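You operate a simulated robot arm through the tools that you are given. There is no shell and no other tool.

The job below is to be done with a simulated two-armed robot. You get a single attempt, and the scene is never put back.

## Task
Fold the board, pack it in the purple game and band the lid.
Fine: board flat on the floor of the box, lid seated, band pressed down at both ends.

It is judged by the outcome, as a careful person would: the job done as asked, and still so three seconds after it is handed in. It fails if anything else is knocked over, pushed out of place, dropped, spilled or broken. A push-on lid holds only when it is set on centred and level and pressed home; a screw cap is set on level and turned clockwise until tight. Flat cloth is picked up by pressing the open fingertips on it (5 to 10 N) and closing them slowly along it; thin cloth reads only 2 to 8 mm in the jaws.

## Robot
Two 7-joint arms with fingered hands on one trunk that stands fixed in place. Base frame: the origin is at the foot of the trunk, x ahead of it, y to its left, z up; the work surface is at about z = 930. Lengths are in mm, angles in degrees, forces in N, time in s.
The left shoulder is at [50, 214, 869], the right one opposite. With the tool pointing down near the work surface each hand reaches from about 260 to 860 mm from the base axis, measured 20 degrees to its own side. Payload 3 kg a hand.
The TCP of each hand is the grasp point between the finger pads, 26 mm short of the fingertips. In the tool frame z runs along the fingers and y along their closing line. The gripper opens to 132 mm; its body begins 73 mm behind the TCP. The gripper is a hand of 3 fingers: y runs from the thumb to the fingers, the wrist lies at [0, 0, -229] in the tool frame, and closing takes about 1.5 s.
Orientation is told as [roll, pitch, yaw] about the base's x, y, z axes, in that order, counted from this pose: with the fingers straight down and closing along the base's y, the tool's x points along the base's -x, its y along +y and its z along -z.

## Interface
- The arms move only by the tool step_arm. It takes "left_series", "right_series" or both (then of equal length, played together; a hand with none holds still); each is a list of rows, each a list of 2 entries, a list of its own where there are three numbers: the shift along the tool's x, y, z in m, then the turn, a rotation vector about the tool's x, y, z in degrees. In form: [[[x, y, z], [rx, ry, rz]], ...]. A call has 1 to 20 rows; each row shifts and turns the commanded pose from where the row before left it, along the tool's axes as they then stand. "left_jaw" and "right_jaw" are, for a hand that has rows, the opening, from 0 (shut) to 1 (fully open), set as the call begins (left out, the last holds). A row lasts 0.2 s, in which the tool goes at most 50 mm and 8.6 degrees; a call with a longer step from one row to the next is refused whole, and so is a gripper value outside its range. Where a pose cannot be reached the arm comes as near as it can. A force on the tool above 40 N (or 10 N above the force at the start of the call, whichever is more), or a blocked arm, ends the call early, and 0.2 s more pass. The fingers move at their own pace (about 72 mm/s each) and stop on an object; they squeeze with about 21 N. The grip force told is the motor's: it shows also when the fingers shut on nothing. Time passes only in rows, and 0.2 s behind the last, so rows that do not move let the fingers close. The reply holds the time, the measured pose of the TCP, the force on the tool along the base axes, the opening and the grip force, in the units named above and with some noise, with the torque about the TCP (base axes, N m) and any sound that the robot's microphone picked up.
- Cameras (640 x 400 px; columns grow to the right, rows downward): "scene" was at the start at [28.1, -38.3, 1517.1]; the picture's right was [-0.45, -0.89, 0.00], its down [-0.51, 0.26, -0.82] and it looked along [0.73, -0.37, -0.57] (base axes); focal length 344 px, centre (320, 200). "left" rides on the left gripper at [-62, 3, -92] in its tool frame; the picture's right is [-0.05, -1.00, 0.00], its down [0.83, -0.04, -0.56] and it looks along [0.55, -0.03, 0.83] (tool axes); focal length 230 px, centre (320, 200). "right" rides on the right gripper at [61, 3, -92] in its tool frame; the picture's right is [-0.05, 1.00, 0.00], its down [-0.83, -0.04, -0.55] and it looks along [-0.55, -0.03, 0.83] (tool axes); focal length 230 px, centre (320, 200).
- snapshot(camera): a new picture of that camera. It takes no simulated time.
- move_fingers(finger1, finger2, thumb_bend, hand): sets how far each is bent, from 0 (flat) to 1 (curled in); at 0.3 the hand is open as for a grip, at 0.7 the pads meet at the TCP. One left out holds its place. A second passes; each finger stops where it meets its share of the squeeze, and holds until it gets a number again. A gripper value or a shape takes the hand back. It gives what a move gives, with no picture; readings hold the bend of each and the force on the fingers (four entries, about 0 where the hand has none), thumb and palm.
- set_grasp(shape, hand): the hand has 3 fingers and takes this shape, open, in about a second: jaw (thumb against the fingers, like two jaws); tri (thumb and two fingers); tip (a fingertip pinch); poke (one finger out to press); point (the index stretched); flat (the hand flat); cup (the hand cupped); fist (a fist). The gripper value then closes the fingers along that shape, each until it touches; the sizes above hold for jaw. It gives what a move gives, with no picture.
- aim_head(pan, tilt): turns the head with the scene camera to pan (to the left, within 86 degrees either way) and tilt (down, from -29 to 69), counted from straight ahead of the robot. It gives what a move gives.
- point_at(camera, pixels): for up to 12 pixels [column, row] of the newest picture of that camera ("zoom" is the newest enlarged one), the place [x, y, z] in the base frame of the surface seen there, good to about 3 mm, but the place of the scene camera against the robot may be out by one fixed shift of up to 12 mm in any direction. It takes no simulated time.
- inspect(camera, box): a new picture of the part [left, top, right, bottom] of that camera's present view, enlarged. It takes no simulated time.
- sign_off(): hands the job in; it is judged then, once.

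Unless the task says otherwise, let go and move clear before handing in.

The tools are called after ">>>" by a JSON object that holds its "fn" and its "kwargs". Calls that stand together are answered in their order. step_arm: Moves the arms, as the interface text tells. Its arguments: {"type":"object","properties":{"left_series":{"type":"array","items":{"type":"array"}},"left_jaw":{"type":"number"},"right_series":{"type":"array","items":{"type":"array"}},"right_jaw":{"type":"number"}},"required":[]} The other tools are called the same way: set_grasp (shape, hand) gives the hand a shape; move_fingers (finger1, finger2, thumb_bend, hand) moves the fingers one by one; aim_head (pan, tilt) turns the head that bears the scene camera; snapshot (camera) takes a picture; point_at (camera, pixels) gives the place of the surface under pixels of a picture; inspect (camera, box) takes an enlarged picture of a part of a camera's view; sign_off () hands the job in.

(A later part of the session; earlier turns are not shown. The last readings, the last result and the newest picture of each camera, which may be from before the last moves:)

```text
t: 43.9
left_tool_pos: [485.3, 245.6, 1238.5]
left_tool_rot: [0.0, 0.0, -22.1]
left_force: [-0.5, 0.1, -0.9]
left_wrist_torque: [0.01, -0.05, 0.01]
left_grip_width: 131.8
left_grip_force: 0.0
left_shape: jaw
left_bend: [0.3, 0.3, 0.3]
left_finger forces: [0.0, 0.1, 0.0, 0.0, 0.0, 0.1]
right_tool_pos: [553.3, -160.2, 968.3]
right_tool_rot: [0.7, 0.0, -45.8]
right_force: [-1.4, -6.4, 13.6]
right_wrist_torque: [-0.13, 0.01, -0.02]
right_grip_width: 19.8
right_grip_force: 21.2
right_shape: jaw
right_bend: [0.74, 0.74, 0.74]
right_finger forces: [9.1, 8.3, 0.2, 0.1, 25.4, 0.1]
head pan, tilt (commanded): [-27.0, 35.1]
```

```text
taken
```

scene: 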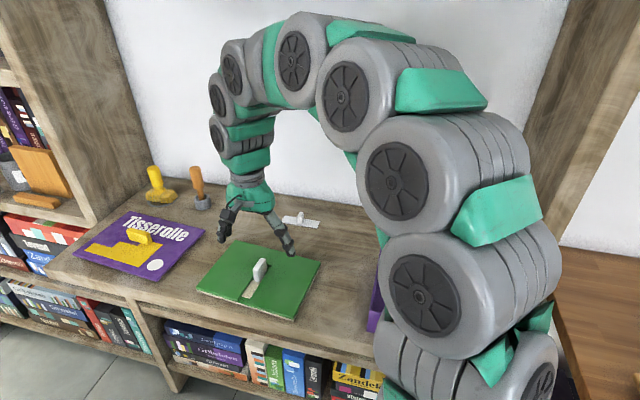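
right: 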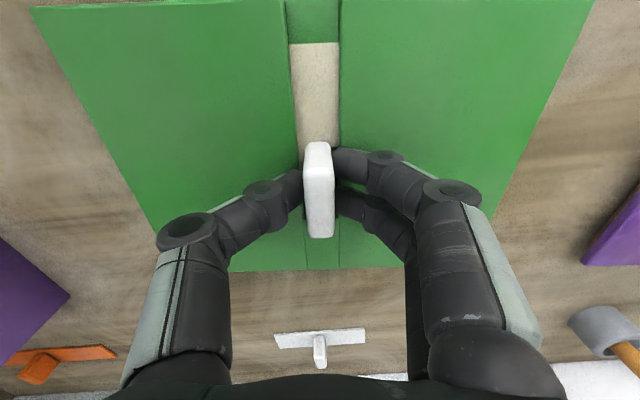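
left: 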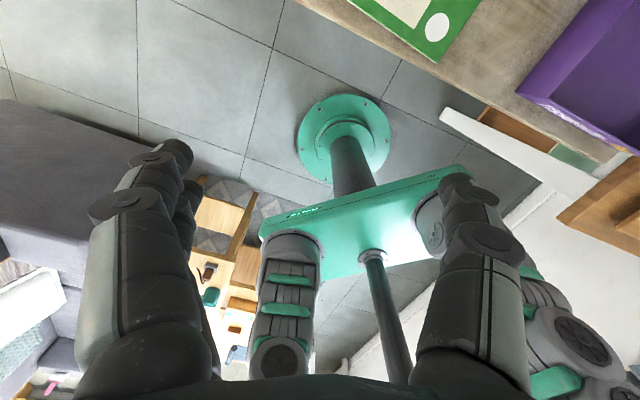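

The knob is gripped (width 19.8, 21 N). Before carrying, I need the box's exact position, and from here the arm hides it, so I'll let go, rise, and go take a look straight down into the box.

>>> {"fn": "step_arm", "kwargs": {"right_series": [[[0, 0, 0], [0, 0, 0]], [[0, 0, 0], [0, 0, 0]], [[0, 0, 0], [0, 0, 0]], [[0, 0, 0], [0, 0, 0]], [[0, 0, -0.03], [0, 0, 0]], [[0, 0, -0.04], [0, 0, 0]], [[0, 0, -0.045], [0, 0, 0]], [[0, 0, -0.045], [0, 0, 0]], [[0, 0, -0.045], [0, 0, 0]], [[0, 0, -0.045], [0, 0, 0]], [[0, 0, -0.03], [0, 0, 0]]], "right_jaw": 0.45}}

```text
t: 46.3
left_tool_pos: [484.3, 247.1, 1237.4]
left_tool_rot: [0.0, 0.0, -22.1]
left_force: [-0.2, -0.8, 0.6]
left_wrist_torque: [0.0, 0.01, 0.02]
left_grip_width: 132.0
left_grip_force: 0.1
left_shape: jaw
left_bend: [0.3, 0.3, 0.3]
left_finger forces: [0.0, 0.0, 0.0, 0.1, 0.0, 0.0]
right_tool_pos: [554.2, -162.5, 1249.1]
right_tool_rot: [0.5, 0.2, -45.9]
right_force: [0.1, 0.2, 0.0]
right_wrist_torque: [0.01, -0.03, 0.0]
right_grip_width: 59.1
right_grip_force: 0.0
right_shape: jaw
right_bend: [0.73, 0.73, 0.7]
right_finger forces: [0.0, 0.0, 0.0, 0.1, 0.0, 0.0]
head pan, tilt (commanded): [-27.0, 35.1]
```

>>> {"fn": "step_arm", "kwargs": {"right_series": [[[-0.00329, -0.0425, 0], [0, 0, 0]], [[-0.00329, -0.0425, 0], [0, 0, 0]], [[-0.00329, -0.0425, 0], [0, 0, 0]], [[-0.00329, -0.0425, 0], [0, 0, 0]], [[-0.00329, -0.0425, 0], [0, 0, 0]], [[-0.00329, -0.0425, 0], [0, 0, 0]], [[-0.00329, -0.0425, 0], [0, 0, 0]], [[-0.00329, -0.0425, 0], [0, 0, 0]], [[-0.00329, -0.0425, 0], [0, 0, 0]], [[0, 0, 0], [0, 0, -6]], [[0, 0, 0], [0, 0, 0]]], "right_jaw": 1.0}}

>>> {"fn": "snapshot", "kwargs": {"camera": "right"}}

>>> {"fn": "snapshot", "kwargs": {"camera": "scene"}}

```text
t: 48.7
left_tool_pos: [484.9, 246.2, 1238.5]
left_tool_rot: [0.0, 0.0, -22.1]
left_force: [-0.1, -0.2, -0.1]
left_wrist_torque: [-0.03, 0.01, 0.0]
left_grip_width: 132.0
left_grip_force: 0.1
left_shape: jaw
left_bend: [0.3, 0.3, 0.3]
left_finger forces: [0.0, 0.1, 0.0, 0.1, 0.0, 0.0]
right_tool_pos: [296.0, -451.2, 1245.0]
right_tool_rot: [0.6, -0.1, -39.6]
right_force: [-0.2, 1.3, 0.7]
right_wrist_torque: [0.0, 0.01, -0.02]
right_grip_width: 132.1
right_grip_force: 0.2
right_shape: jaw
right_bend: [0.3, 0.3, 0.3]
right_finger forces: [0.0, 0.1, 0.1, 0.0, 0.0, 0.1]
head pan, tilt (commanded): [-27.0, 35.1]
```

```text
taken
```

right: 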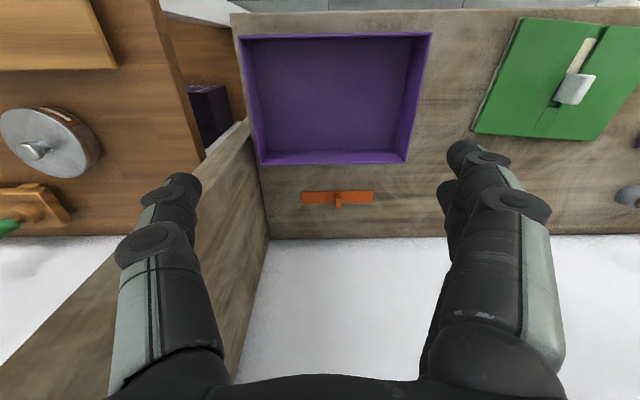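

```text
taken
```

scene: 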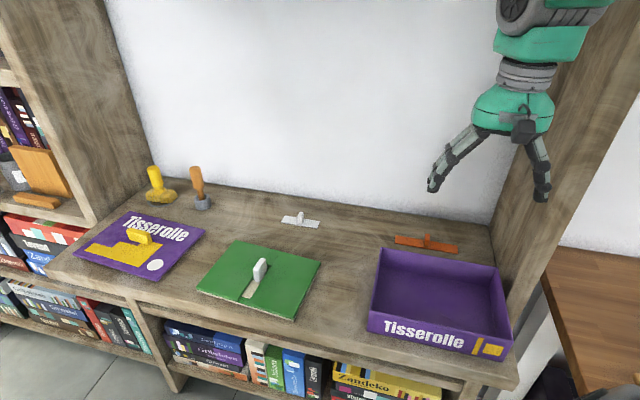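

The box is fully visible from above now ((240,37) to (431,33) to (407,163) to (260,165)), and the scene view is clear too. I'll zoom in and measure its rim.

>>> {"fn": "inspect", "kwargs": {"camera": "right", "box": [225, 20, 445, 180]}}

>>> {"fn": "point_at", "kwargs": {"camera": "zoom", "pixels": [[43, 50], [598, 38], [525, 417], [105, 420]]}}

```text
2.50 times, centred on (335, 100) of right
```

zoom: 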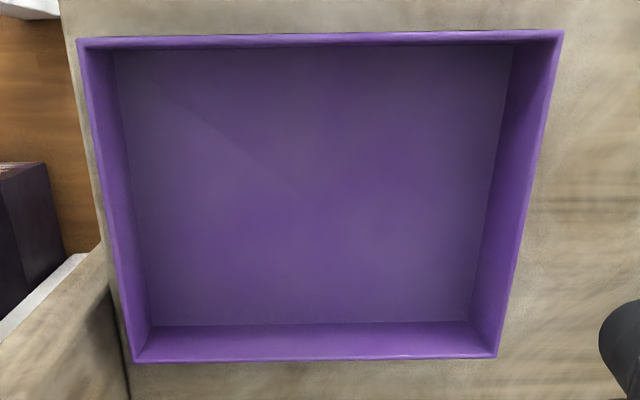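

```text
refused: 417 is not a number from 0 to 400
```

>>> {"fn": "point_at", "kwargs": {"camera": "zoom", "pixels": [[140, 41], [320, 38], [500, 35], [180, 359], [320, 358], [450, 356], [541, 135], [517, 250], [98, 150], [116, 250], [82, 44], [559, 35]]}}

>>> {"fn": "point_at", "kwargs": {"camera": "zoom", "pixels": [[492, 355], [137, 359], [117, 52], [510, 48], [470, 320], [150, 324], [320, 52], [320, 322], [490, 200], [132, 190], [320, 200], [220, 120]]}}

>>> {"fn": "inspect", "kwargs": {"camera": "scene", "box": [355, 235, 525, 365]}}

```text
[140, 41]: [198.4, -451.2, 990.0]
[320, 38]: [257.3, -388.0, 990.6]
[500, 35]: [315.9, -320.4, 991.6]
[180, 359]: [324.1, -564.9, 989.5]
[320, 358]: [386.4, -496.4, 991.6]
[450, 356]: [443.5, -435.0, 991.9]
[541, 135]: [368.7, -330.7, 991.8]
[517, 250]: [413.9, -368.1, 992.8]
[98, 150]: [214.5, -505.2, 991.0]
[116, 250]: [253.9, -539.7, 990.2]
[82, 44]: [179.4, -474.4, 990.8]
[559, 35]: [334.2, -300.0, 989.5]
```

```text
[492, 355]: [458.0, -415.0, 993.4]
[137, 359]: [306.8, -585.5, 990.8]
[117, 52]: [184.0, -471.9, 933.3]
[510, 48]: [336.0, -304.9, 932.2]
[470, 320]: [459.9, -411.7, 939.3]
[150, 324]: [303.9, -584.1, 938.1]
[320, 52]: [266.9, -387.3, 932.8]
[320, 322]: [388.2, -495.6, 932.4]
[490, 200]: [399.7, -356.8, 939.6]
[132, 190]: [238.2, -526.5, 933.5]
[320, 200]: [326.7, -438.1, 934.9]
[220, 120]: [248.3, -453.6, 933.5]
```

```text
3.08 times, centred on (440, 300) of scene
```

zoom: 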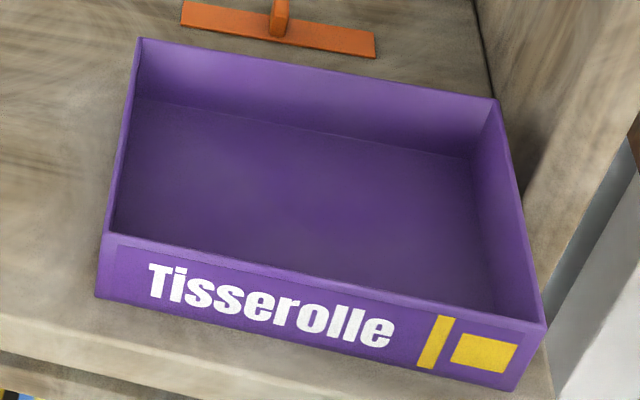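

Rim fits so far: box long axis at about 48.2°, centre about [320.5,-443], inside about 229×164 mm – only ~3 mm spare each side for the 158 mm board. I'll take more rim points to firm up the angle and centre.

>>> {"fn": "inspect", "kwargs": {"camera": "right", "box": [225, 20, 445, 180]}}

>>> {"fn": "point_at", "kwargs": {"camera": "zoom", "pixels": [[110, 41], [170, 40], [230, 39], [290, 38], [350, 37], [410, 36], [460, 36], [530, 34], [155, 360], [210, 359], [265, 358], [295, 358]]}}

>>> {"fn": "point_at", "kwargs": {"camera": "zoom", "pixels": [[350, 358], [380, 357], [410, 357], [470, 356], [551, 85], [536, 160], [526, 205], [508, 290], [90, 100], [103, 180], [110, 215], [127, 310]]}}

```text
2.50 times, centred on (335, 100) of right
```

zoom: 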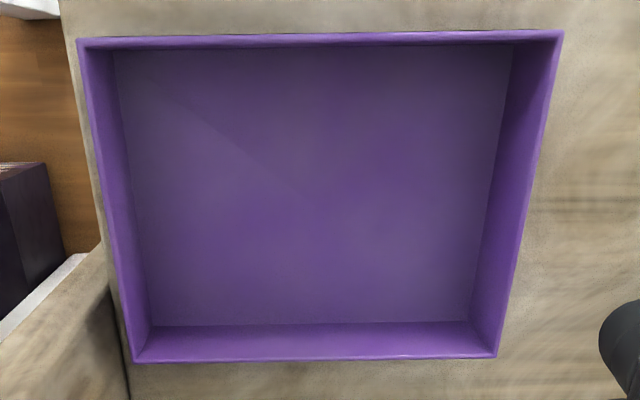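

```text
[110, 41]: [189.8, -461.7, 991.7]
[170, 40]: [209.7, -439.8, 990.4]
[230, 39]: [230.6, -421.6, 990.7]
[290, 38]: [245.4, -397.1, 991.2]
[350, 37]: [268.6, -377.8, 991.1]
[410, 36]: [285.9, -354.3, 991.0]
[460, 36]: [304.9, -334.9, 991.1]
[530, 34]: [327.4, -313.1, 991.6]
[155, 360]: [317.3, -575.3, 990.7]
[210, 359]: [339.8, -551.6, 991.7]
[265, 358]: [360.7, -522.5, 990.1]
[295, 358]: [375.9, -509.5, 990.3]
```

```text
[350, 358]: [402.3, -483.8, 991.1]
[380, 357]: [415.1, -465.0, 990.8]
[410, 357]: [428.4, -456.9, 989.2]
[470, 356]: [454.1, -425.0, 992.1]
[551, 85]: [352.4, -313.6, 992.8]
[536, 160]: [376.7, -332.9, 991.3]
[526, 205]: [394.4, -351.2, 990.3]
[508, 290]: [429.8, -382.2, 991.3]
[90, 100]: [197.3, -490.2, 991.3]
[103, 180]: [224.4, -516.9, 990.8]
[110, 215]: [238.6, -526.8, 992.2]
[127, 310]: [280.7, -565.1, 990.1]
```

Box fit: centre [321,-443.5], long axis 48.0°. Now back above the board's knob to measure the board the same way.

>>> {"fn": "step_arm", "kwargs": {"right_series": [[[-0.0015, 0.0429, 0], [0, 0, 0]], [[-0.0015, 0.0429, 0], [0, 0, 0]], [[-0.0015, 0.0429, 0], [0, 0, 0]], [[-0.0015, 0.0429, 0], [0, 0, 0]], [[-0.0015, 0.0429, 0], [0, 0, 0]], [[-0.0015, 0.0429, 0], [0, 0, 0]], [[-0.0015, 0.0429, 0], [0, 0, 0]], [[-0.0015, 0.0429, 0], [0, 0, 0]], [[-0.0015, 0.0429, 0], [0, 0, 0]], [[0, 0, 0], [0, 0, 6.2]], [[0, 0, 0.038], [0, 0, 0]], [[0, 0, 0.038], [0, 0, 0]], [[0, 0, 0.038], [0, 0, 0]], [[0, 0, 0.038], [0, 0, 0]], [[0, 0, 0.03], [0, 0, 0]], [[0, 0, 0], [0, 0, 0]]]}}

>>> {"fn": "inspect", "kwargs": {"camera": "right", "box": [140, 0, 500, 220]}}

```text
t: 52.1
left_tool_pos: [485.1, 245.0, 1237.8]
left_tool_rot: [0.0, 0.0, -22.0]
left_force: [0.2, 0.4, -0.6]
left_wrist_torque: [0.02, -0.02, 0.01]
left_grip_width: 131.7
left_grip_force: 0.0
left_shape: jaw
left_bend: [0.3, 0.3, 0.3]
left_finger forces: [0.0, 0.0, 0.0, 0.1, 0.0, 0.1]
right_tool_pos: [556.4, -161.4, 1066.6]
right_tool_rot: [0.6, -0.1, -46.0]
right_force: [0.1, 0.9, 1.0]
right_wrist_torque: [0.02, 0.02, -0.02]
right_grip_width: 131.9
right_grip_force: 0.0
right_shape: jaw
right_bend: [0.3, 0.3, 0.3]
right_finger forces: [0.1, 0.0, 0.0, 0.0, 0.0, 0.1]
head pan, tilt (commanded): [-27.0, 35.1]
```

```text
1.78 times, centred on (320, 110) of right
```

zoom: 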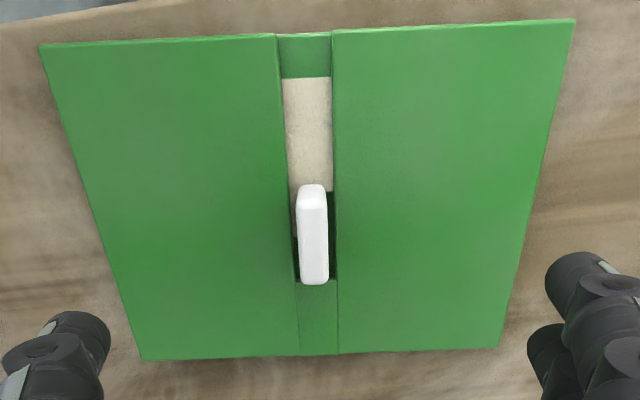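

>>> {"fn": "point_at", "kwargs": {"camera": "zoom", "pixels": [[80, 45.5], [140, 42.5], [200, 40], [400, 30.5], [470, 27], [540, 24], [170, 357], [230, 354.5], [270, 353], [380, 349], [430, 347], [480, 345.5]]}}

>>> {"fn": "point_at", "kwargs": {"camera": "zoom", "pixels": [[66.5, 120], [86, 180], [105, 240], [124.5, 300], [549, 120], [535, 180], [522, 240], [508.5, 300], [305, 195], [322, 195], [315, 270], [313, 230]]}}

```text
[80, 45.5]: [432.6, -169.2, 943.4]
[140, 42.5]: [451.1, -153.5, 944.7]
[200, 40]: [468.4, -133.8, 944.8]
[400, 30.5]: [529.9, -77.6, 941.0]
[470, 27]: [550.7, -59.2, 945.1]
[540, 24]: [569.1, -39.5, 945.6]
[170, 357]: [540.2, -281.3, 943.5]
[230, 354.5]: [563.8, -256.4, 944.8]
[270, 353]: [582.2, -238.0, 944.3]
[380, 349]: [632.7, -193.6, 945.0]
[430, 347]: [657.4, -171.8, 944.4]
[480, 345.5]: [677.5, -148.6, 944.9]
```

```text
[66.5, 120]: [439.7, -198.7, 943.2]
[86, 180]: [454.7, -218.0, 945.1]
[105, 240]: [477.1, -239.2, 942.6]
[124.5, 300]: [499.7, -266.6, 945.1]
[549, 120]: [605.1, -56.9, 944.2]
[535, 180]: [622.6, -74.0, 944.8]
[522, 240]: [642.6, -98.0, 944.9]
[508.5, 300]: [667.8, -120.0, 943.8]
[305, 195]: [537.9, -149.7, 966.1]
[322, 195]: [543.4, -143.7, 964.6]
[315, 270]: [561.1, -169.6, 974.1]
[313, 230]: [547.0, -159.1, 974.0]
```

Board fit: angle 43.35°, size about 221×158, centre [553.8,-161.6], practically at the knob. I'll align the hand to it, descend to just above the board and grip the knob.

>>> {"fn": "step_arm", "kwargs": {"right_series": [[[0.0016, -0.0025, 0.02], [0, 0, 0.65]], [[0, 0, 0.03], [0, 0, 0]], [[0, 0, 0.025], [0, 0, 0]], [[0, 0, 0.0125], [0, 0, 0]], [[0, 0, 0.0055], [0, 0, 0]], [[0, 0, 0], [0, 0, 0]]], "right_jaw": 0.45}}

>>> {"fn": "step_arm", "kwargs": {"right_series": [[[0, 0, 0], [0, 0, 0]], [[0, 0, 0], [0, 0, 0]], [[0, 0, 0], [0, 0, 0]], [[0, 0, 0], [0, 0, 0]], [[0, 0, 0], [0, 0, 0]], [[0, 0, 0], [0, 0, 0]], [[0, 0, 0], [0, 0, 0]]], "right_jaw": 0.0}}

>>> {"fn": "snapshot", "kwargs": {"camera": "right"}}

```text
t: 53.5
left_tool_pos: [484.5, 245.0, 1238.2]
left_tool_rot: [-0.1, 0.0, -22.1]
left_force: [-0.6, 0.6, 0.3]
left_wrist_torque: [-0.02, 0.01, 0.0]
left_grip_width: 131.8
left_grip_force: 0.0
left_shape: jaw
left_bend: [0.3, 0.3, 0.3]
left_finger forces: [0.0, 0.0, 0.1, 0.1, 0.1, 0.1]
right_tool_pos: [553.4, -161.1, 973.6]
right_tool_rot: [0.6, 0.1, -46.5]
right_force: [0.1, 0.7, -0.1]
right_wrist_torque: [0.01, 0.01, 0.0]
right_grip_width: 59.9
right_grip_force: 0.0
right_shape: jaw
right_bend: [0.73, 0.73, 0.7]
right_finger forces: [0.0, 0.0, 0.0, 0.0, 0.0, 0.0]
head pan, tilt (commanded): [-27.0, 35.1]
```

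```text
t: 55.1
left_tool_pos: [484.6, 245.7, 1238.1]
left_tool_rot: [0.1, 0.0, -22.1]
left_force: [0.5, -0.8, 0.1]
left_wrist_torque: [0.02, -0.01, -0.02]
left_grip_width: 131.9
left_grip_force: 0.2
left_shape: jaw
left_bend: [0.3, 0.3, 0.3]
left_finger forces: [0.0, 0.0, 0.0, 0.0, 0.0, 0.1]
right_tool_pos: [552.9, -159.9, 972.3]
right_tool_rot: [0.5, 0.1, -46.7]
right_force: [0.5, -0.6, -0.8]
right_wrist_torque: [0.01, -0.03, 0.02]
right_grip_width: 9.1
right_grip_force: 21.2
right_shape: jaw
right_bend: [0.71, 0.71, 0.7]
right_finger forces: [9.2, 9.2, 0.0, 0.0, 18.5, 0.1]
head pan, tilt (commanded): [-27.0, 35.1]
```

```text
taken
```

right: 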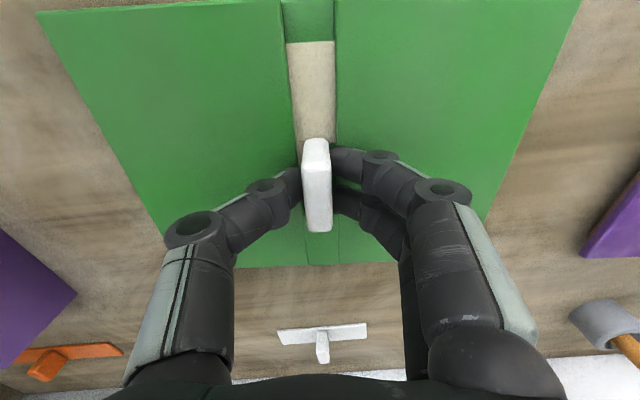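

The knob is gripped evenly (9 / 9 / 18 N). Lifting straight up 30 mm and checking that the board hangs level.

>>> {"fn": "step_arm", "kwargs": {"right_series": [[[0, 0, -0.006], [0, 0, 0]], [[0, 0, -0.012], [0, 0, 0]], [[0, 0, -0.012], [0, 0, 0]], [[0, 0, 0], [0, 0, 0]], [[0, 0, 0], [0, 0, 0]]]}}

>>> {"fn": "snapshot", "kwargs": {"camera": "right"}}

>>> {"fn": "snapshot", "kwargs": {"camera": "scene"}}

```text
t: 56.3
left_tool_pos: [484.5, 246.1, 1238.6]
left_tool_rot: [0.0, -0.1, -22.1]
left_force: [0.7, 0.2, 0.2]
left_wrist_torque: [-0.02, 0.0, -0.01]
left_grip_width: 132.0
left_grip_force: 0.0
left_shape: jaw
left_bend: [0.3, 0.3, 0.3]
left_finger forces: [0.1, 0.0, 0.1, 0.0, 0.0, 0.0]
right_tool_pos: [554.1, -160.2, 1002.6]
right_tool_rot: [0.7, -0.1, -46.6]
right_force: [0.0, -0.2, -1.8]
right_wrist_torque: [-0.04, 0.01, -0.02]
right_grip_width: 9.0
right_grip_force: 21.3
right_shape: jaw
right_bend: [0.71, 0.71, 0.7]
right_finger forces: [9.3, 9.3, 0.0, 0.0, 18.7, 0.1]
head pan, tilt (commanded): [-27.0, 35.1]
```

```text
taken
```

right: 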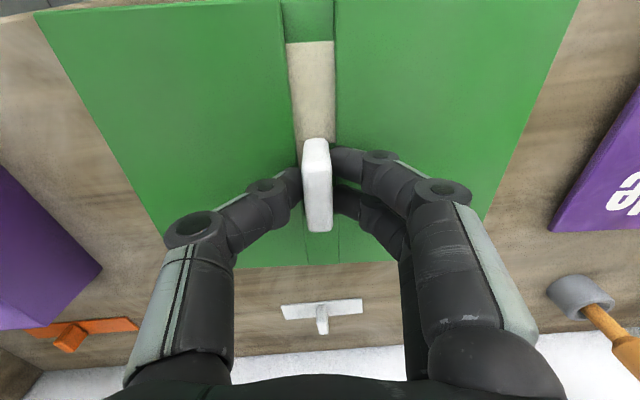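

```text
taken
```

scene: 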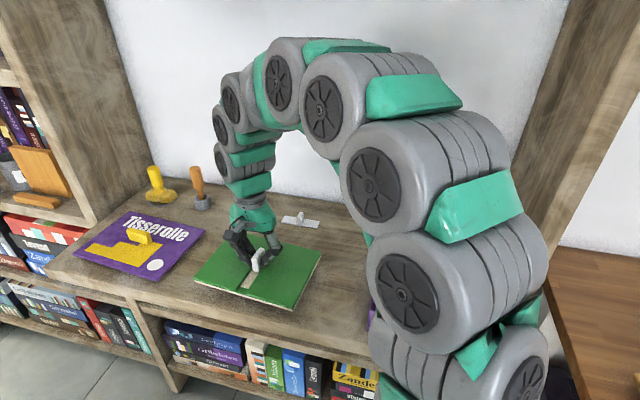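

The board hangs level (about 1.8 N). I'll measure its edges again to know exactly how it sits in the hand.

>>> {"fn": "point_at", "kwargs": {"camera": "right", "pixels": [[250, 265], [290, 263], [345, 262], [385, 261], [70, 11], [120, 9], [180, 7], [250, 4], [68, 60], [85, 90], [103, 120], [137, 180]]}}

>>> {"fn": "point_at", "kwargs": {"camera": "right", "pixels": [[551, 60], [538, 90], [525, 120], [500, 178], [310, 150], [327, 150], [305, 225], [330, 225], [265, 264], [370, 261], [450, 100], [200, 100]]}}

```text
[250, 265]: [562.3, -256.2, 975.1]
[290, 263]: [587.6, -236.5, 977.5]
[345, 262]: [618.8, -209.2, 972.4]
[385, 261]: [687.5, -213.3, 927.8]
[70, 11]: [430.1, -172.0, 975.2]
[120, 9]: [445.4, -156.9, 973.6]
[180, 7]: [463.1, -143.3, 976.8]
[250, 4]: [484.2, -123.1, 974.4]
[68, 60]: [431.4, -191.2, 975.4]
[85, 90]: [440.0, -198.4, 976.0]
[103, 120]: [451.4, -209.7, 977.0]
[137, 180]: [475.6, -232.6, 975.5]
```

```text
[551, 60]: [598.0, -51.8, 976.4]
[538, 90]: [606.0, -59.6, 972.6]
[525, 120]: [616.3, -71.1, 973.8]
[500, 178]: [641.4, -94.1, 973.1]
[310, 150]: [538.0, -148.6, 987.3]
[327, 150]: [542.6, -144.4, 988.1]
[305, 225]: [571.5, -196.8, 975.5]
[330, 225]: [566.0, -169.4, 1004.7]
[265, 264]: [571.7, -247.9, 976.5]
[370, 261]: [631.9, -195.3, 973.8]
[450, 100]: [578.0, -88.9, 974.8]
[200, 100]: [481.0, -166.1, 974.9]
```

The board centre sits within about 1 mm of the tool point. I'll verify its angle in the hand using zoomed edges.

>>> {"fn": "inspect", "kwargs": {"camera": "right", "box": [20, 0, 300, 120]}}

>>> {"fn": "inspect", "kwargs": {"camera": "right", "box": [225, 235, 425, 285]}}

```text
2.29 times, centred on (160, 60) of right
```

zoom: 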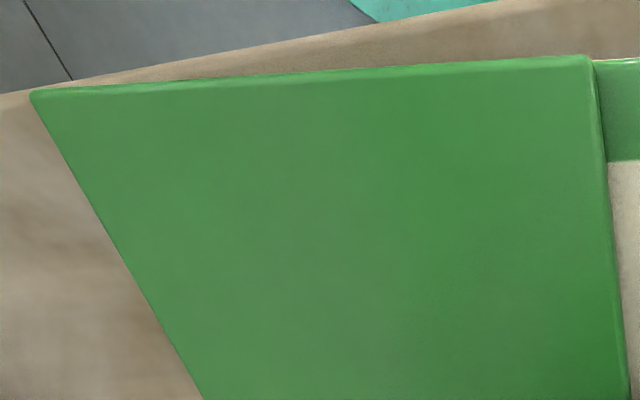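

```text
3.20 times, centred on (325, 260) of right
```

zoom: 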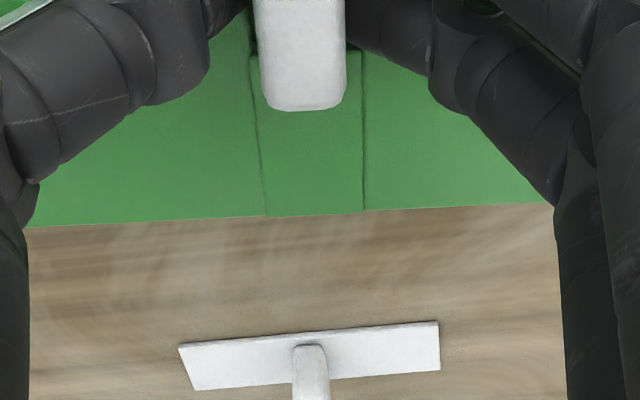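

The board hangs aligned with the hand. Box target is centre [321,-443.5] at 48°, so I'll rise, turn +4.6° and carry it over the box at a safe height.

>>> {"fn": "step_arm", "kwargs": {"right_series": [[[0, 0, -0.028], [0, 0, 0]], [[0, 0, -0.028], [0, 0, 0]], [[0, 0, -0.028], [0, 0, 0]], [[-0.00375, -0.03028, 0], [0, 0, 0]], [[-0.00375, -0.03028, 0], [0, 0, 0]], [[-0.00375, -0.03028, 0], [0, 0, 0]], [[-0.00375, -0.03028, 0], [0, 0, 0]], [[-0.00375, -0.03028, 0], [0, 0, 0]], [[-0.00375, -0.03028, 0], [0, 0, 0]], [[-0.00375, -0.03028, 0], [0, 0, 0]], [[-0.00375, -0.03028, 0], [0, 0, 0]], [[-0.00375, -0.03028, 0], [0, 0, 0]], [[-0.00375, -0.03028, 0], [0, 0, 0]], [[-0.00375, -0.03028, 0], [0, 0, 0]], [[-0.00375, -0.03028, 0], [0, 0, 0]], [[0, 0, 0], [0, 0, -4.6]], [[0, 0, 0], [0, 0, 0]]]}}

>>> {"fn": "snapshot", "kwargs": {"camera": "right"}}

>>> {"fn": "snapshot", "kwargs": {"camera": "scene"}}

```text
t: 59.9
left_tool_pos: [485.6, 246.4, 1237.6]
left_tool_rot: [-0.1, 0.1, -22.1]
left_force: [0.4, -0.1, 0.1]
left_wrist_torque: [0.02, -0.03, 0.03]
left_grip_width: 131.9
left_grip_force: 0.1
left_shape: jaw
left_bend: [0.3, 0.3, 0.3]
left_finger forces: [0.0, 0.1, 0.1, 0.0, 0.1, 0.0]
right_tool_pos: [318.5, -444.8, 1083.9]
right_tool_rot: [0.5, -0.1, -42.0]
right_force: [-0.2, -1.0, -1.4]
right_wrist_torque: [-0.04, 0.04, 0.0]
right_grip_width: 9.2
right_grip_force: 21.0
right_shape: jaw
right_bend: [0.71, 0.71, 0.7]
right_finger forces: [9.4, 9.4, 0.0, 0.0, 18.6, 0.0]
head pan, tilt (commanded): [-27.0, 35.1]
```

```text
taken
```

right: 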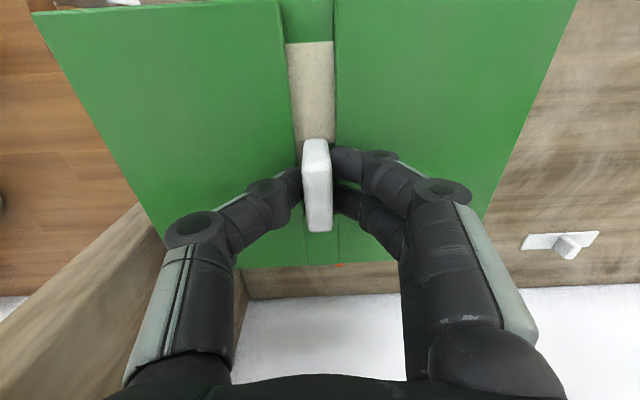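

```text
taken
```

scene: 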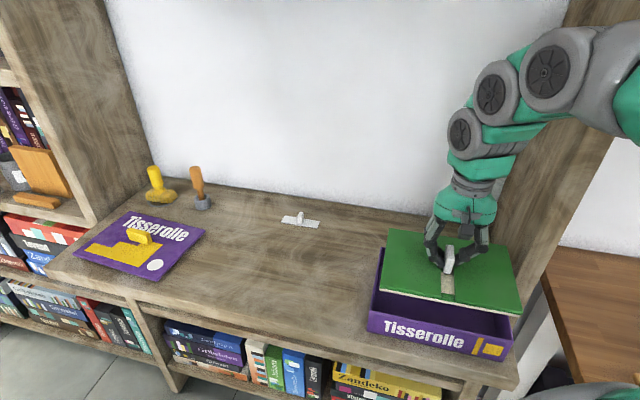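

The board is over the box; the reading is about 3 mm short along the box's length. I'll correct that and descend to just above the rim to check the gaps.

>>> {"fn": "step_arm", "kwargs": {"right_series": [[[-0.0003, 0.0034, 0.02], [0, 0, 0]], [[0, 0, 0.016], [0, 0, 0]], [[0, 0, 0], [0, 0, 0]], [[0, 0, 0], [0, 0, 0]]]}}

>>> {"fn": "snapshot", "kwargs": {"camera": "right"}}

>>> {"fn": "inspect", "kwargs": {"camera": "scene", "box": [350, 210, 540, 370]}}

```text
t: 60.9
left_tool_pos: [484.9, 246.8, 1237.6]
left_tool_rot: [0.0, -0.1, -22.1]
left_force: [0.5, -0.2, 0.8]
left_wrist_torque: [0.0, -0.01, 0.03]
left_grip_width: 132.1
left_grip_force: 0.1
left_shape: jaw
left_bend: [0.3, 0.3, 0.3]
left_finger forces: [0.0, 0.0, 0.0, 0.0, 0.0, 0.0]
right_tool_pos: [322.0, -441.1, 1047.0]
right_tool_rot: [0.5, 0.1, -42.0]
right_force: [1.0, -0.7, -1.0]
right_wrist_torque: [0.01, 0.02, -0.02]
right_grip_width: 8.9
right_grip_force: 21.0
right_shape: jaw
right_bend: [0.71, 0.71, 0.7]
right_finger forces: [9.4, 9.5, 0.0, 0.1, 18.7, 0.1]
head pan, tilt (commanded): [-27.0, 35.1]
```

```text
taken
```

right: 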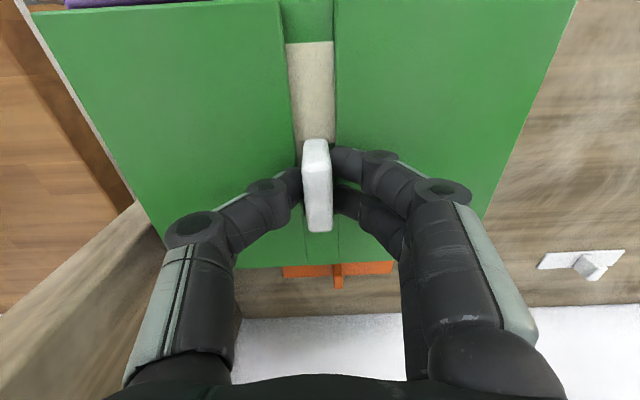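

```text
2.50 times, centred on (445, 290) of scene
```

zoom: 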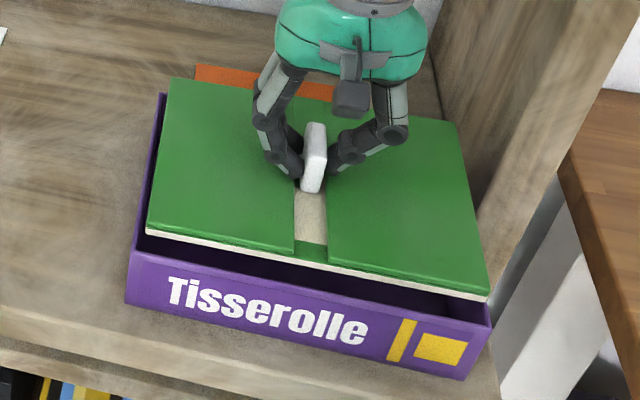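

I'll measure the held board's edges here with the right camera and compare with the box's rim lines.

>>> {"fn": "inspect", "kwargs": {"camera": "right", "box": [20, 0, 300, 120]}}

>>> {"fn": "point_at", "kwargs": {"camera": "zoom", "pixels": [[80, 93], [160, 88], [240, 83], [320, 78], [400, 73], [480, 68], [560, 63], [62, 140], [90, 190], [118, 240], [146, 290], [174, 340]]}}

>>> {"fn": "inspect", "kwargs": {"camera": "right", "box": [225, 235, 425, 285]}}

>>> {"fn": "point_at", "kwargs": {"camera": "zoom", "pixels": [[60, 220], [110, 218], [160, 215], [210, 213], [400, 204], [450, 202], [500, 199], [530, 198]]}}

>>> {"fn": "inspect", "kwargs": {"camera": "right", "box": [440, 0, 600, 230]}}

```text
2.29 times, centred on (160, 60) of right
```

zoom: 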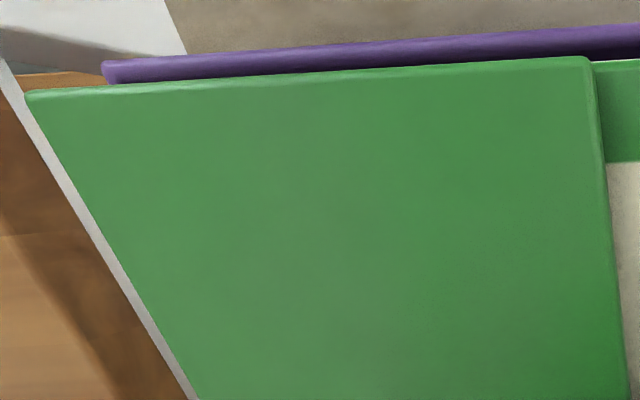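

```text
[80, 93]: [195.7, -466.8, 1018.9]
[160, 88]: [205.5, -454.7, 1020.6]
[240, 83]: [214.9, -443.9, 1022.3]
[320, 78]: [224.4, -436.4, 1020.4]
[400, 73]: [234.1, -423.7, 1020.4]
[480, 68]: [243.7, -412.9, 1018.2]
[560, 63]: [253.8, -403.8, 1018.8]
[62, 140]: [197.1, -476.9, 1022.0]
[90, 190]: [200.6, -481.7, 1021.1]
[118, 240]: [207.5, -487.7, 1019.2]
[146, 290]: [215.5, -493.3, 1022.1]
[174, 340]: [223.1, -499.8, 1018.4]
```

```text
3.20 times, centred on (325, 260) of right
```

zoom: 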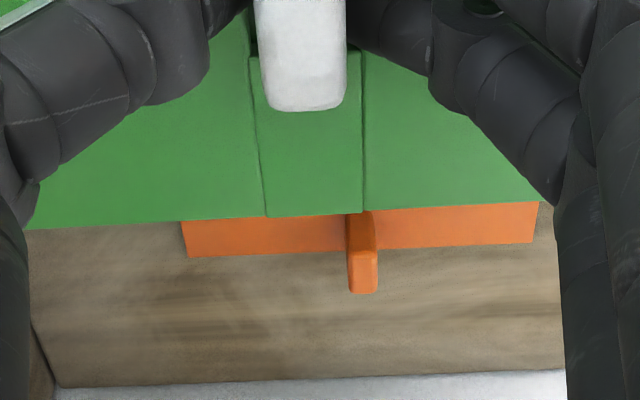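

```text
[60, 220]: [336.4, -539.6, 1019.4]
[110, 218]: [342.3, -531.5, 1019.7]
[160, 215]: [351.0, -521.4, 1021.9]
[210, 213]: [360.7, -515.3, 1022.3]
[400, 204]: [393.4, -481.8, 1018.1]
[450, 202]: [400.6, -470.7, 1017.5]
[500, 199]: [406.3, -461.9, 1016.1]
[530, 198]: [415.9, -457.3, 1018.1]
```

```text
1.74 times, centred on (520, 115) of right
```

zoom: 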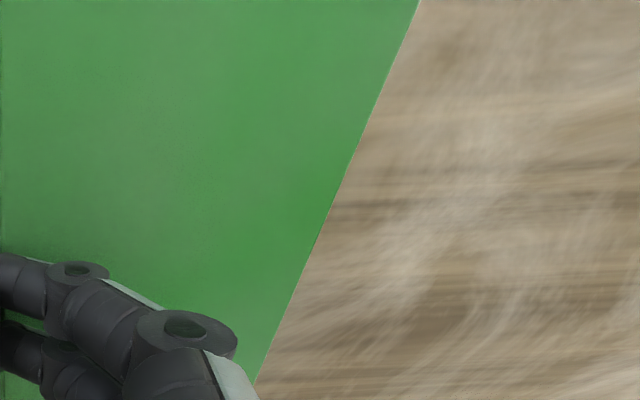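

>>> {"fn": "point_at", "kwargs": {"camera": "zoom", "pixels": [[410, 12], [394, 50], [377, 90], [360, 130], [343, 170], [326, 210], [309, 250], [288, 300]]}}

>>> {"fn": "inspect", "kwargs": {"camera": "scene", "box": [350, 210, 540, 370]}}

>>> {"fn": "point_at", "kwargs": {"camera": "zoom", "pixels": [[149, 228], [295, 250], [328, 257], [484, 290], [172, 82], [455, 125], [128, 253], [486, 322], [165, 97], [150, 240], [486, 298], [480, 250]]}}

```text
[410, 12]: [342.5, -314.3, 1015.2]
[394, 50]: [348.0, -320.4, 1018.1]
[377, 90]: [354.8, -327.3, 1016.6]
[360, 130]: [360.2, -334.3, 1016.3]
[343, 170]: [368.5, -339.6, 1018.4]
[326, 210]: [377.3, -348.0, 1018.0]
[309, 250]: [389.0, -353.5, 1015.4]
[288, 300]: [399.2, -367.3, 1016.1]
```

```text
2.50 times, centred on (445, 290) of scene
```

zoom: 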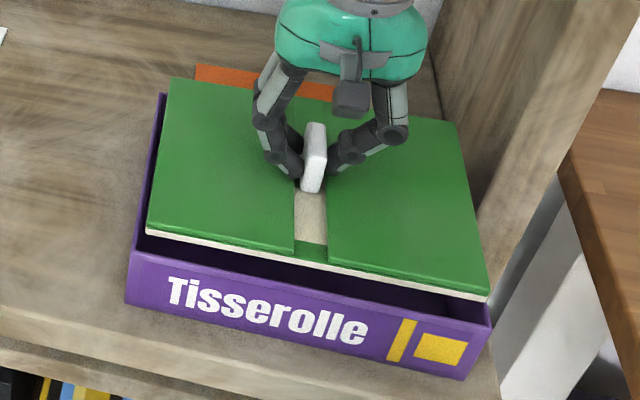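

```text
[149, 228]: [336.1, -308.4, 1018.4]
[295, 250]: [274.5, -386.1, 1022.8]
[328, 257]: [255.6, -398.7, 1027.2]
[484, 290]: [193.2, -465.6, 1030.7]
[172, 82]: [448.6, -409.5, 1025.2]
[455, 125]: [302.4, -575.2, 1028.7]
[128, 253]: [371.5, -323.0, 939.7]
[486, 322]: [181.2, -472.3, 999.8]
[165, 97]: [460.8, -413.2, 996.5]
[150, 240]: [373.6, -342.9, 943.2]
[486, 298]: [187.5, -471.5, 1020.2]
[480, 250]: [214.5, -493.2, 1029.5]
```

The board is centred on the box within about 1 mm in both directions, with a 1° tilt I'll correct. Lowering it slowly into the box's mouth first.

>>> {"fn": "step_arm", "kwargs": {"right_series": [[[-0.0005, -0.001, 0], [-1.0, 0, 0]], [[0, 0, 0.005], [0, 0, 0]], [[0, 0, 0.005], [0, 0, 0]], [[0, 0, 0.005], [0, 0, 0]], [[0, 0, 0.005], [0, 0, 0]], [[0, 0, 0.005], [0, 0, 0]], [[0, 0, 0], [0, 0, 0]]]}}

>>> {"fn": "snapshot", "kwargs": {"camera": "right"}}

>>> {"fn": "inspect", "kwargs": {"camera": "scene", "box": [350, 210, 540, 370]}}

```text
t: 62.5
left_tool_pos: [485.3, 246.5, 1238.7]
left_tool_rot: [0.0, 0.1, -22.1]
left_force: [0.3, 0.6, -0.6]
left_wrist_torque: [0.0, 0.0, 0.0]
left_grip_width: 131.8
left_grip_force: 0.0
left_shape: jaw
left_bend: [0.3, 0.3, 0.3]
left_finger forces: [0.0, 0.1, 0.1, 0.0, 0.0, 0.0]
right_tool_pos: [321.7, -442.5, 1022.4]
right_tool_rot: [1.7, 0.1, -42.0]
right_force: [0.3, -0.3, -2.3]
right_wrist_torque: [0.01, -0.04, 0.0]
right_grip_width: 9.2
right_grip_force: 20.6
right_shape: jaw
right_bend: [0.71, 0.71, 0.7]
right_finger forces: [9.4, 9.4, 0.1, 0.1, 18.9, 0.0]
head pan, tilt (commanded): [-27.0, 35.1]
```

```text
taken
```

right: 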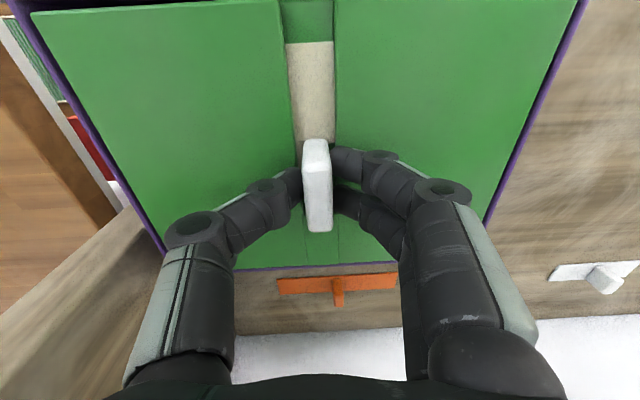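

```text
2.50 times, centred on (445, 290) of scene
```

zoom: 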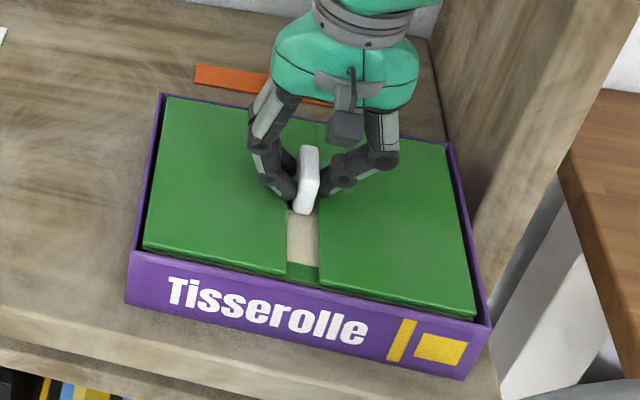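

The board has entered the box with even gaps all round and no contact force. Continuing down to near the floor.

>>> {"fn": "step_arm", "kwargs": {"right_series": [[[0, 0, 0.006], [0, 0, 0]], [[0, 0, 0.006], [0, 0, 0]], [[0, 0, 0.006], [0, 0, 0]], [[0, 0, 0.006], [0, 0, 0]], [[0, 0, 0.006], [0, 0, 0]], [[0, 0, 0.006], [0, 0, 0]], [[0, 0, 0.003], [0, 0, 0]], [[0, 0, 0], [0, 0, 0]]]}}

>>> {"fn": "snapshot", "kwargs": {"camera": "right"}}

```text
t: 64.3
left_tool_pos: [485.4, 245.5, 1239.3]
left_tool_rot: [0.0, 0.0, -22.1]
left_force: [0.4, -0.4, 0.6]
left_wrist_torque: [0.0, 0.0, 0.02]
left_grip_width: 131.7
left_grip_force: 0.1
left_shape: jaw
left_bend: [0.3, 0.3, 0.3]
left_finger forces: [0.1, 0.1, 0.1, 0.0, 0.0, 0.1]
right_tool_pos: [323.0, -441.3, 983.1]
right_tool_rot: [1.7, 0.0, -42.0]
right_force: [-0.7, -0.3, -0.6]
right_wrist_torque: [-0.01, 0.0, 0.04]
right_grip_width: 9.1
right_grip_force: 20.2
right_shape: jaw
right_bend: [0.71, 0.71, 0.7]
right_finger forces: [9.4, 9.5, 0.0, 0.0, 18.8, 0.1]
head pan, tilt (commanded): [-27.0, 35.1]
```

```text
taken
```

right: 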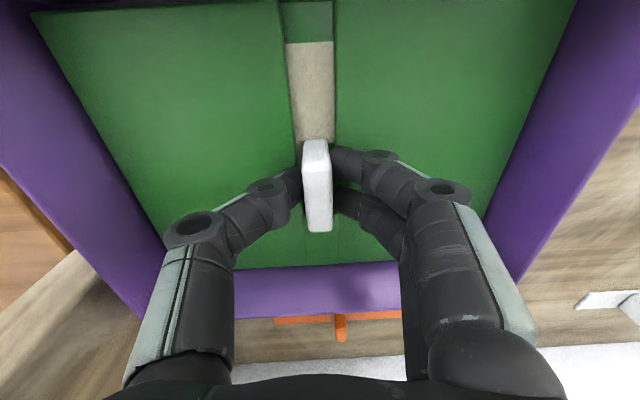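

Six to seven millimetres remain. I'll creep down until the floor is felt.

>>> {"fn": "step_arm", "kwargs": {"right_series": [[[0, 0, 0.0015], [0, 0, 0]], [[0, 0, 0.0015], [0, 0, 0]], [[0, 0, 0.0015], [0, 0, 0]], [[0, 0, 0.0012], [0, 0, 0]], [[0, 0, 0], [0, 0, 0]]]}}

```text
t: 65.5
left_tool_pos: [485.6, 246.1, 1238.4]
left_tool_rot: [0.0, 0.0, -22.1]
left_force: [0.3, -0.2, 0.2]
left_wrist_torque: [0.03, 0.01, 0.03]
left_grip_width: 131.8
left_grip_force: 0.0
left_shape: jaw
left_bend: [0.3, 0.3, 0.3]
left_finger forces: [0.1, 0.0, 0.0, 0.0, 0.0, 0.0]
right_tool_pos: [324.3, -442.2, 978.4]
right_tool_rot: [1.5, 0.0, -42.0]
right_force: [0.2, -0.3, -1.1]
right_wrist_torque: [0.0, 0.03, 0.01]
right_grip_width: 8.9
right_grip_force: 21.2
right_shape: jaw
right_bend: [0.71, 0.71, 0.7]
right_finger forces: [9.4, 9.4, 0.1, 0.0, 18.7, 0.1]
head pan, tilt (commanded): [-27.0, 35.1]
```

>>> {"fn": "step_arm", "kwargs": {"right_series": [[[0.001, 0, 0.001], [0, 0, 0]], [[0, 0, 0.001], [0, 0, 0]], [[0, 0, 0.001], [0, 0, 0]], [[0, 0, 0.001], [0, 0, 0]], [[0, 0, 0], [0, 0, 0]]]}}

>>> {"fn": "snapshot", "kwargs": {"camera": "right"}}

```text
t: 66.7
left_tool_pos: [484.8, 245.6, 1237.8]
left_tool_rot: [-0.1, 0.1, -22.2]
left_force: [-0.2, -0.3, 0.9]
left_wrist_torque: [0.02, 0.02, -0.02]
left_grip_width: 131.8
left_grip_force: 0.0
left_shape: jaw
left_bend: [0.3, 0.3, 0.3]
left_finger forces: [0.1, 0.0, 0.1, 0.0, 0.0, 0.0]
right_tool_pos: [323.6, -441.2, 975.4]
right_tool_rot: [1.6, 0.0, -42.1]
right_force: [-1.0, -1.7, 29.1]
right_wrist_torque: [-0.11, 0.14, 0.0]
right_grip_width: 11.0
right_grip_force: 21.0
right_shape: jaw
right_bend: [0.72, 0.72, 0.71]
right_finger forces: [12.8, 12.8, 0.0, 0.0, 33.4, 0.1]
head pan, tilt (commanded): [-27.0, 35.1]
```

```text
taken
```

right: 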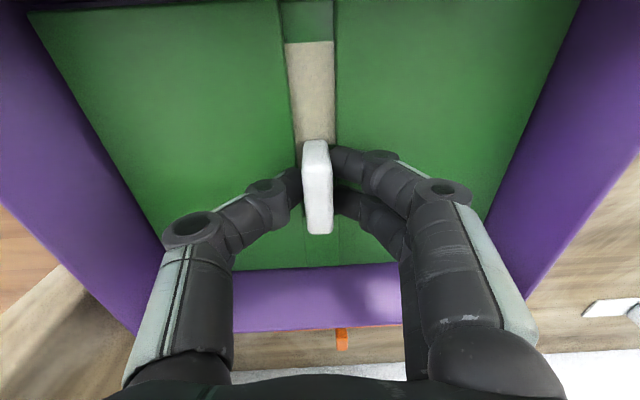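

The board is on the floor (29 N felt at z≈975). I'll ease off slightly, open the jaw and rise straight up out of the box.

>>> {"fn": "step_arm", "kwargs": {"right_series": [[[0, 0, -0.002], [0, 0, 0]], [[0, 0, 0], [0, 0, 0]]]}}

>>> {"fn": "step_arm", "kwargs": {"right_series": [[[0, 0, 0], [0, 0, 0]], [[0, 0, 0], [0, 0, 0]], [[0, 0, 0], [0, 0, 0]], [[0, 0, 0], [0, 0, 0]], [[0, 0, -0.01], [0, 0, 0]], [[0, 0, -0.02], [0, 0, 0]], [[0, 0, -0.03], [0, 0, 0]], [[0, 0, -0.04], [0, 0, 0]], [[0, 0, -0.045], [0, 0, 0]], [[0, 0, -0.045], [0, 0, 0]], [[0, 0, -0.045], [0, 0, 0]], [[0, 0, -0.04], [0, 0, 0]], [[0, 0, 0], [1.3, 0, 0]], [[0, 0, 0], [0, 0, 0]]], "right_jaw": 0.4}}

>>> {"fn": "snapshot", "kwargs": {"camera": "right"}}

>>> {"fn": "inspect", "kwargs": {"camera": "scene", "box": [350, 210, 540, 370]}}

```text
t: 67.3
left_tool_pos: [485.9, 246.6, 1238.4]
left_tool_rot: [0.0, 0.0, -22.0]
left_force: [-0.1, 0.2, 0.1]
left_wrist_torque: [0.0, -0.01, 0.01]
left_grip_width: 132.0
left_grip_force: 0.0
left_shape: jaw
left_bend: [0.3, 0.3, 0.3]
left_finger forces: [0.0, 0.1, 0.0, 0.0, 0.1, 0.0]
right_tool_pos: [322.7, -441.4, 976.6]
right_tool_rot: [1.6, 0.1, -42.0]
right_force: [0.6, -1.9, 2.2]
right_wrist_torque: [0.01, -0.04, -0.03]
right_grip_width: 10.4
right_grip_force: 21.0
right_shape: jaw
right_bend: [0.71, 0.71, 0.71]
right_finger forces: [10.4, 10.4, 0.1, 0.0, 20.9, 0.0]
head pan, tilt (commanded): [-27.0, 35.1]
```

```text
t: 70.3
left_tool_pos: [485.3, 246.1, 1238.0]
left_tool_rot: [0.0, 0.0, -22.1]
left_force: [-0.9, -0.3, 0.1]
left_wrist_torque: [0.01, 0.01, 0.0]
left_grip_width: 131.8
left_grip_force: 0.1
left_shape: jaw
left_bend: [0.3, 0.3, 0.3]
left_finger forces: [0.0, 0.0, 0.0, 0.0, 0.0, 0.0]
right_tool_pos: [317.7, -446.3, 1252.2]
right_tool_rot: [0.3, 0.0, -42.1]
right_force: [0.4, -0.1, -1.2]
right_wrist_torque: [-0.03, -0.01, -0.02]
right_grip_width: 52.5
right_grip_force: 0.1
right_shape: jaw
right_bend: [0.73, 0.73, 0.7]
right_finger forces: [0.0, 0.1, 0.0, 0.0, 0.0, 0.0]
head pan, tilt (commanded): [-27.0, 35.1]
```

```text
taken
```

right: 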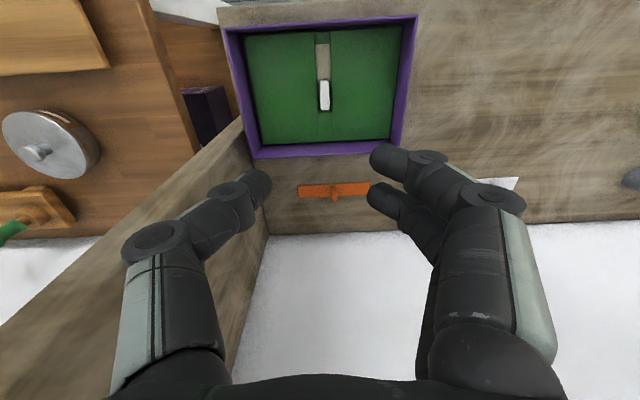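

```text
2.50 times, centred on (445, 290) of scene
```

zoom: 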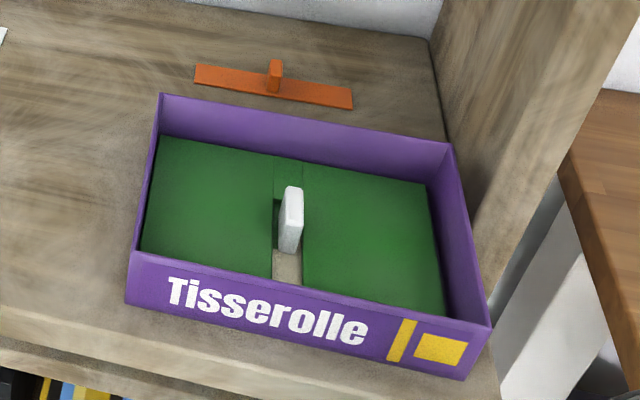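

The board lies inside the box. I'll check that it's flat on the floor by its corner heights, and note the orange band's exact position from here.

>>> {"fn": "point_at", "kwargs": {"camera": "right", "pixels": [[255, 42], [392, 34], [383, 130], [266, 137], [290, 90], [355, 90], [299, 191], [370, 188], [335, 192], [334, 184], [221, 30], [413, 22]]}}

>>> {"fn": "inspect", "kwargs": {"camera": "right", "box": [280, 160, 400, 220]}}

```text
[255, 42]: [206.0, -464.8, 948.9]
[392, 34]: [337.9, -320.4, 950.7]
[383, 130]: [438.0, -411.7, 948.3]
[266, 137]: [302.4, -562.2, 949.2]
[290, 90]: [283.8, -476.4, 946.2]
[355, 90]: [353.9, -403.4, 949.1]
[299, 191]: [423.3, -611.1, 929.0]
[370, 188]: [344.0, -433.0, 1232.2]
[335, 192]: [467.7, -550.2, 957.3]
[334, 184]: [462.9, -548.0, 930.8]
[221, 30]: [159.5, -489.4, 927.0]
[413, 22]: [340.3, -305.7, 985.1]
```

```text
5.33 times, centred on (340, 190) of right
```

zoom: 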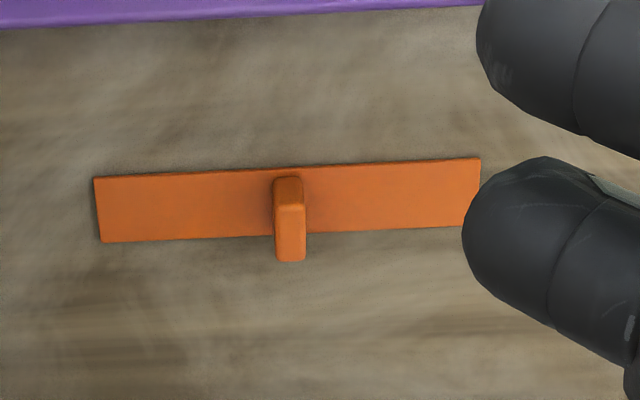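

The board is flat (corner tops 948–951). Now the lid: the right hand cannot reach it and the left cannot comfortably reach the box, so the left hand will bring the lid to the table's middle and the right will place it. Turning and moving the left hand over the lid.

>>> {"fn": "step_arm", "kwargs": {"left_series": [[[0, 0, 0], [0, 0, -8.18]], [[0, 0, 0], [0, 0, -8.18]], [[0, 0, 0], [0, 0, -8.18]], [[0, 0, 0], [0, 0, -8.18]], [[0, 0, 0], [0, 0, -8.18]], [[0, 0, 0], [0, 0, -8.18]], [[0, 0, 0], [0, 0, -8.18]], [[0, 0, 0], [0, 0, -8.18]], [[-0.01068, -0.03754, 0.0131], [0, 0, 0]], [[-0.01068, -0.03754, 0.0131], [0, 0, 0]], [[-0.01068, -0.03754, 0.0131], [0, 0, 0]], [[-0.01068, -0.03754, 0.0131], [0, 0, 0]], [[-0.01068, -0.03754, 0.0131], [0, 0, 0]], [[-0.01068, -0.03754, 0.0131], [0, 0, 0]], [[-0.01068, -0.03754, 0.0131], [0, 0, 0]], [[-0.01068, -0.03754, 0.0131], [0, 0, 0]], [[-0.01068, -0.03754, 0.0131], [0, 0, 0]], [[0, 0, 0], [0, 0, 0]]]}}

>>> {"fn": "snapshot", "kwargs": {"camera": "left"}}

>>> {"fn": "snapshot", "kwargs": {"camera": "scene"}}

```text
t: 74.1
left_tool_pos: [722.4, 97.6, 1108.7]
left_tool_rot: [0.0, 0.1, 43.3]
left_force: [-0.1, 0.7, 0.6]
left_wrist_torque: [0.01, 0.01, 0.02]
left_grip_width: 132.0
left_grip_force: 0.1
left_shape: jaw
left_bend: [0.3, 0.3, 0.3]
left_finger forces: [0.0, 0.0, 0.0, 0.1, 0.0, 0.0]
left hand out of reach, approached as far as the arm can: row 14, 15, 16, 17
right_tool_pos: [317.9, -447.5, 1251.4]
right_tool_rot: [0.3, 0.1, -42.0]
right_force: [0.3, -0.4, -0.1]
right_wrist_torque: [0.04, -0.02, -0.01]
right_grip_width: 52.3
right_grip_force: 0.0
right_shape: jaw
right_bend: [0.73, 0.73, 0.7]
right_finger forces: [0.1, 0.0, 0.0, 0.0, 0.0, 0.0]
head pan, tilt (commanded): [-27.0, 35.1]
```

```text
taken
```

left: 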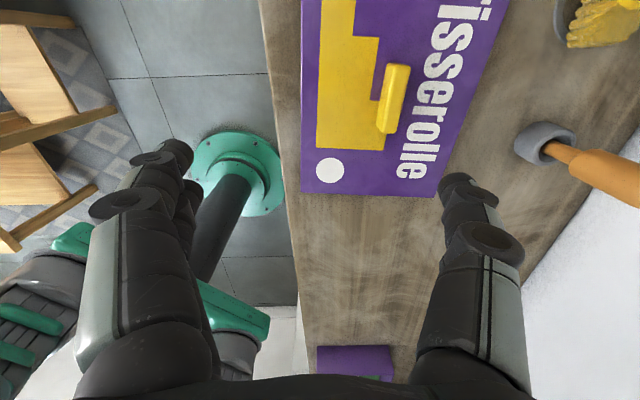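

```text
taken
```

scene: 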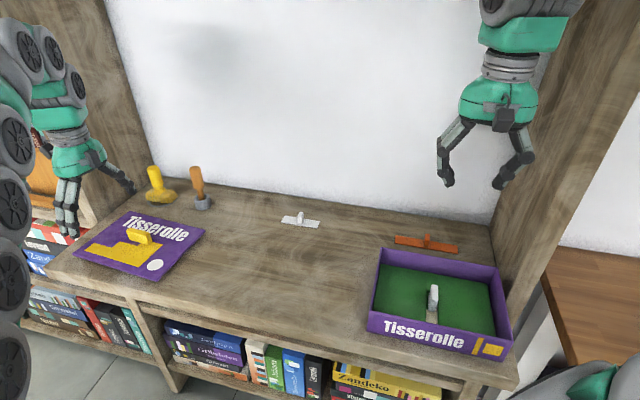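

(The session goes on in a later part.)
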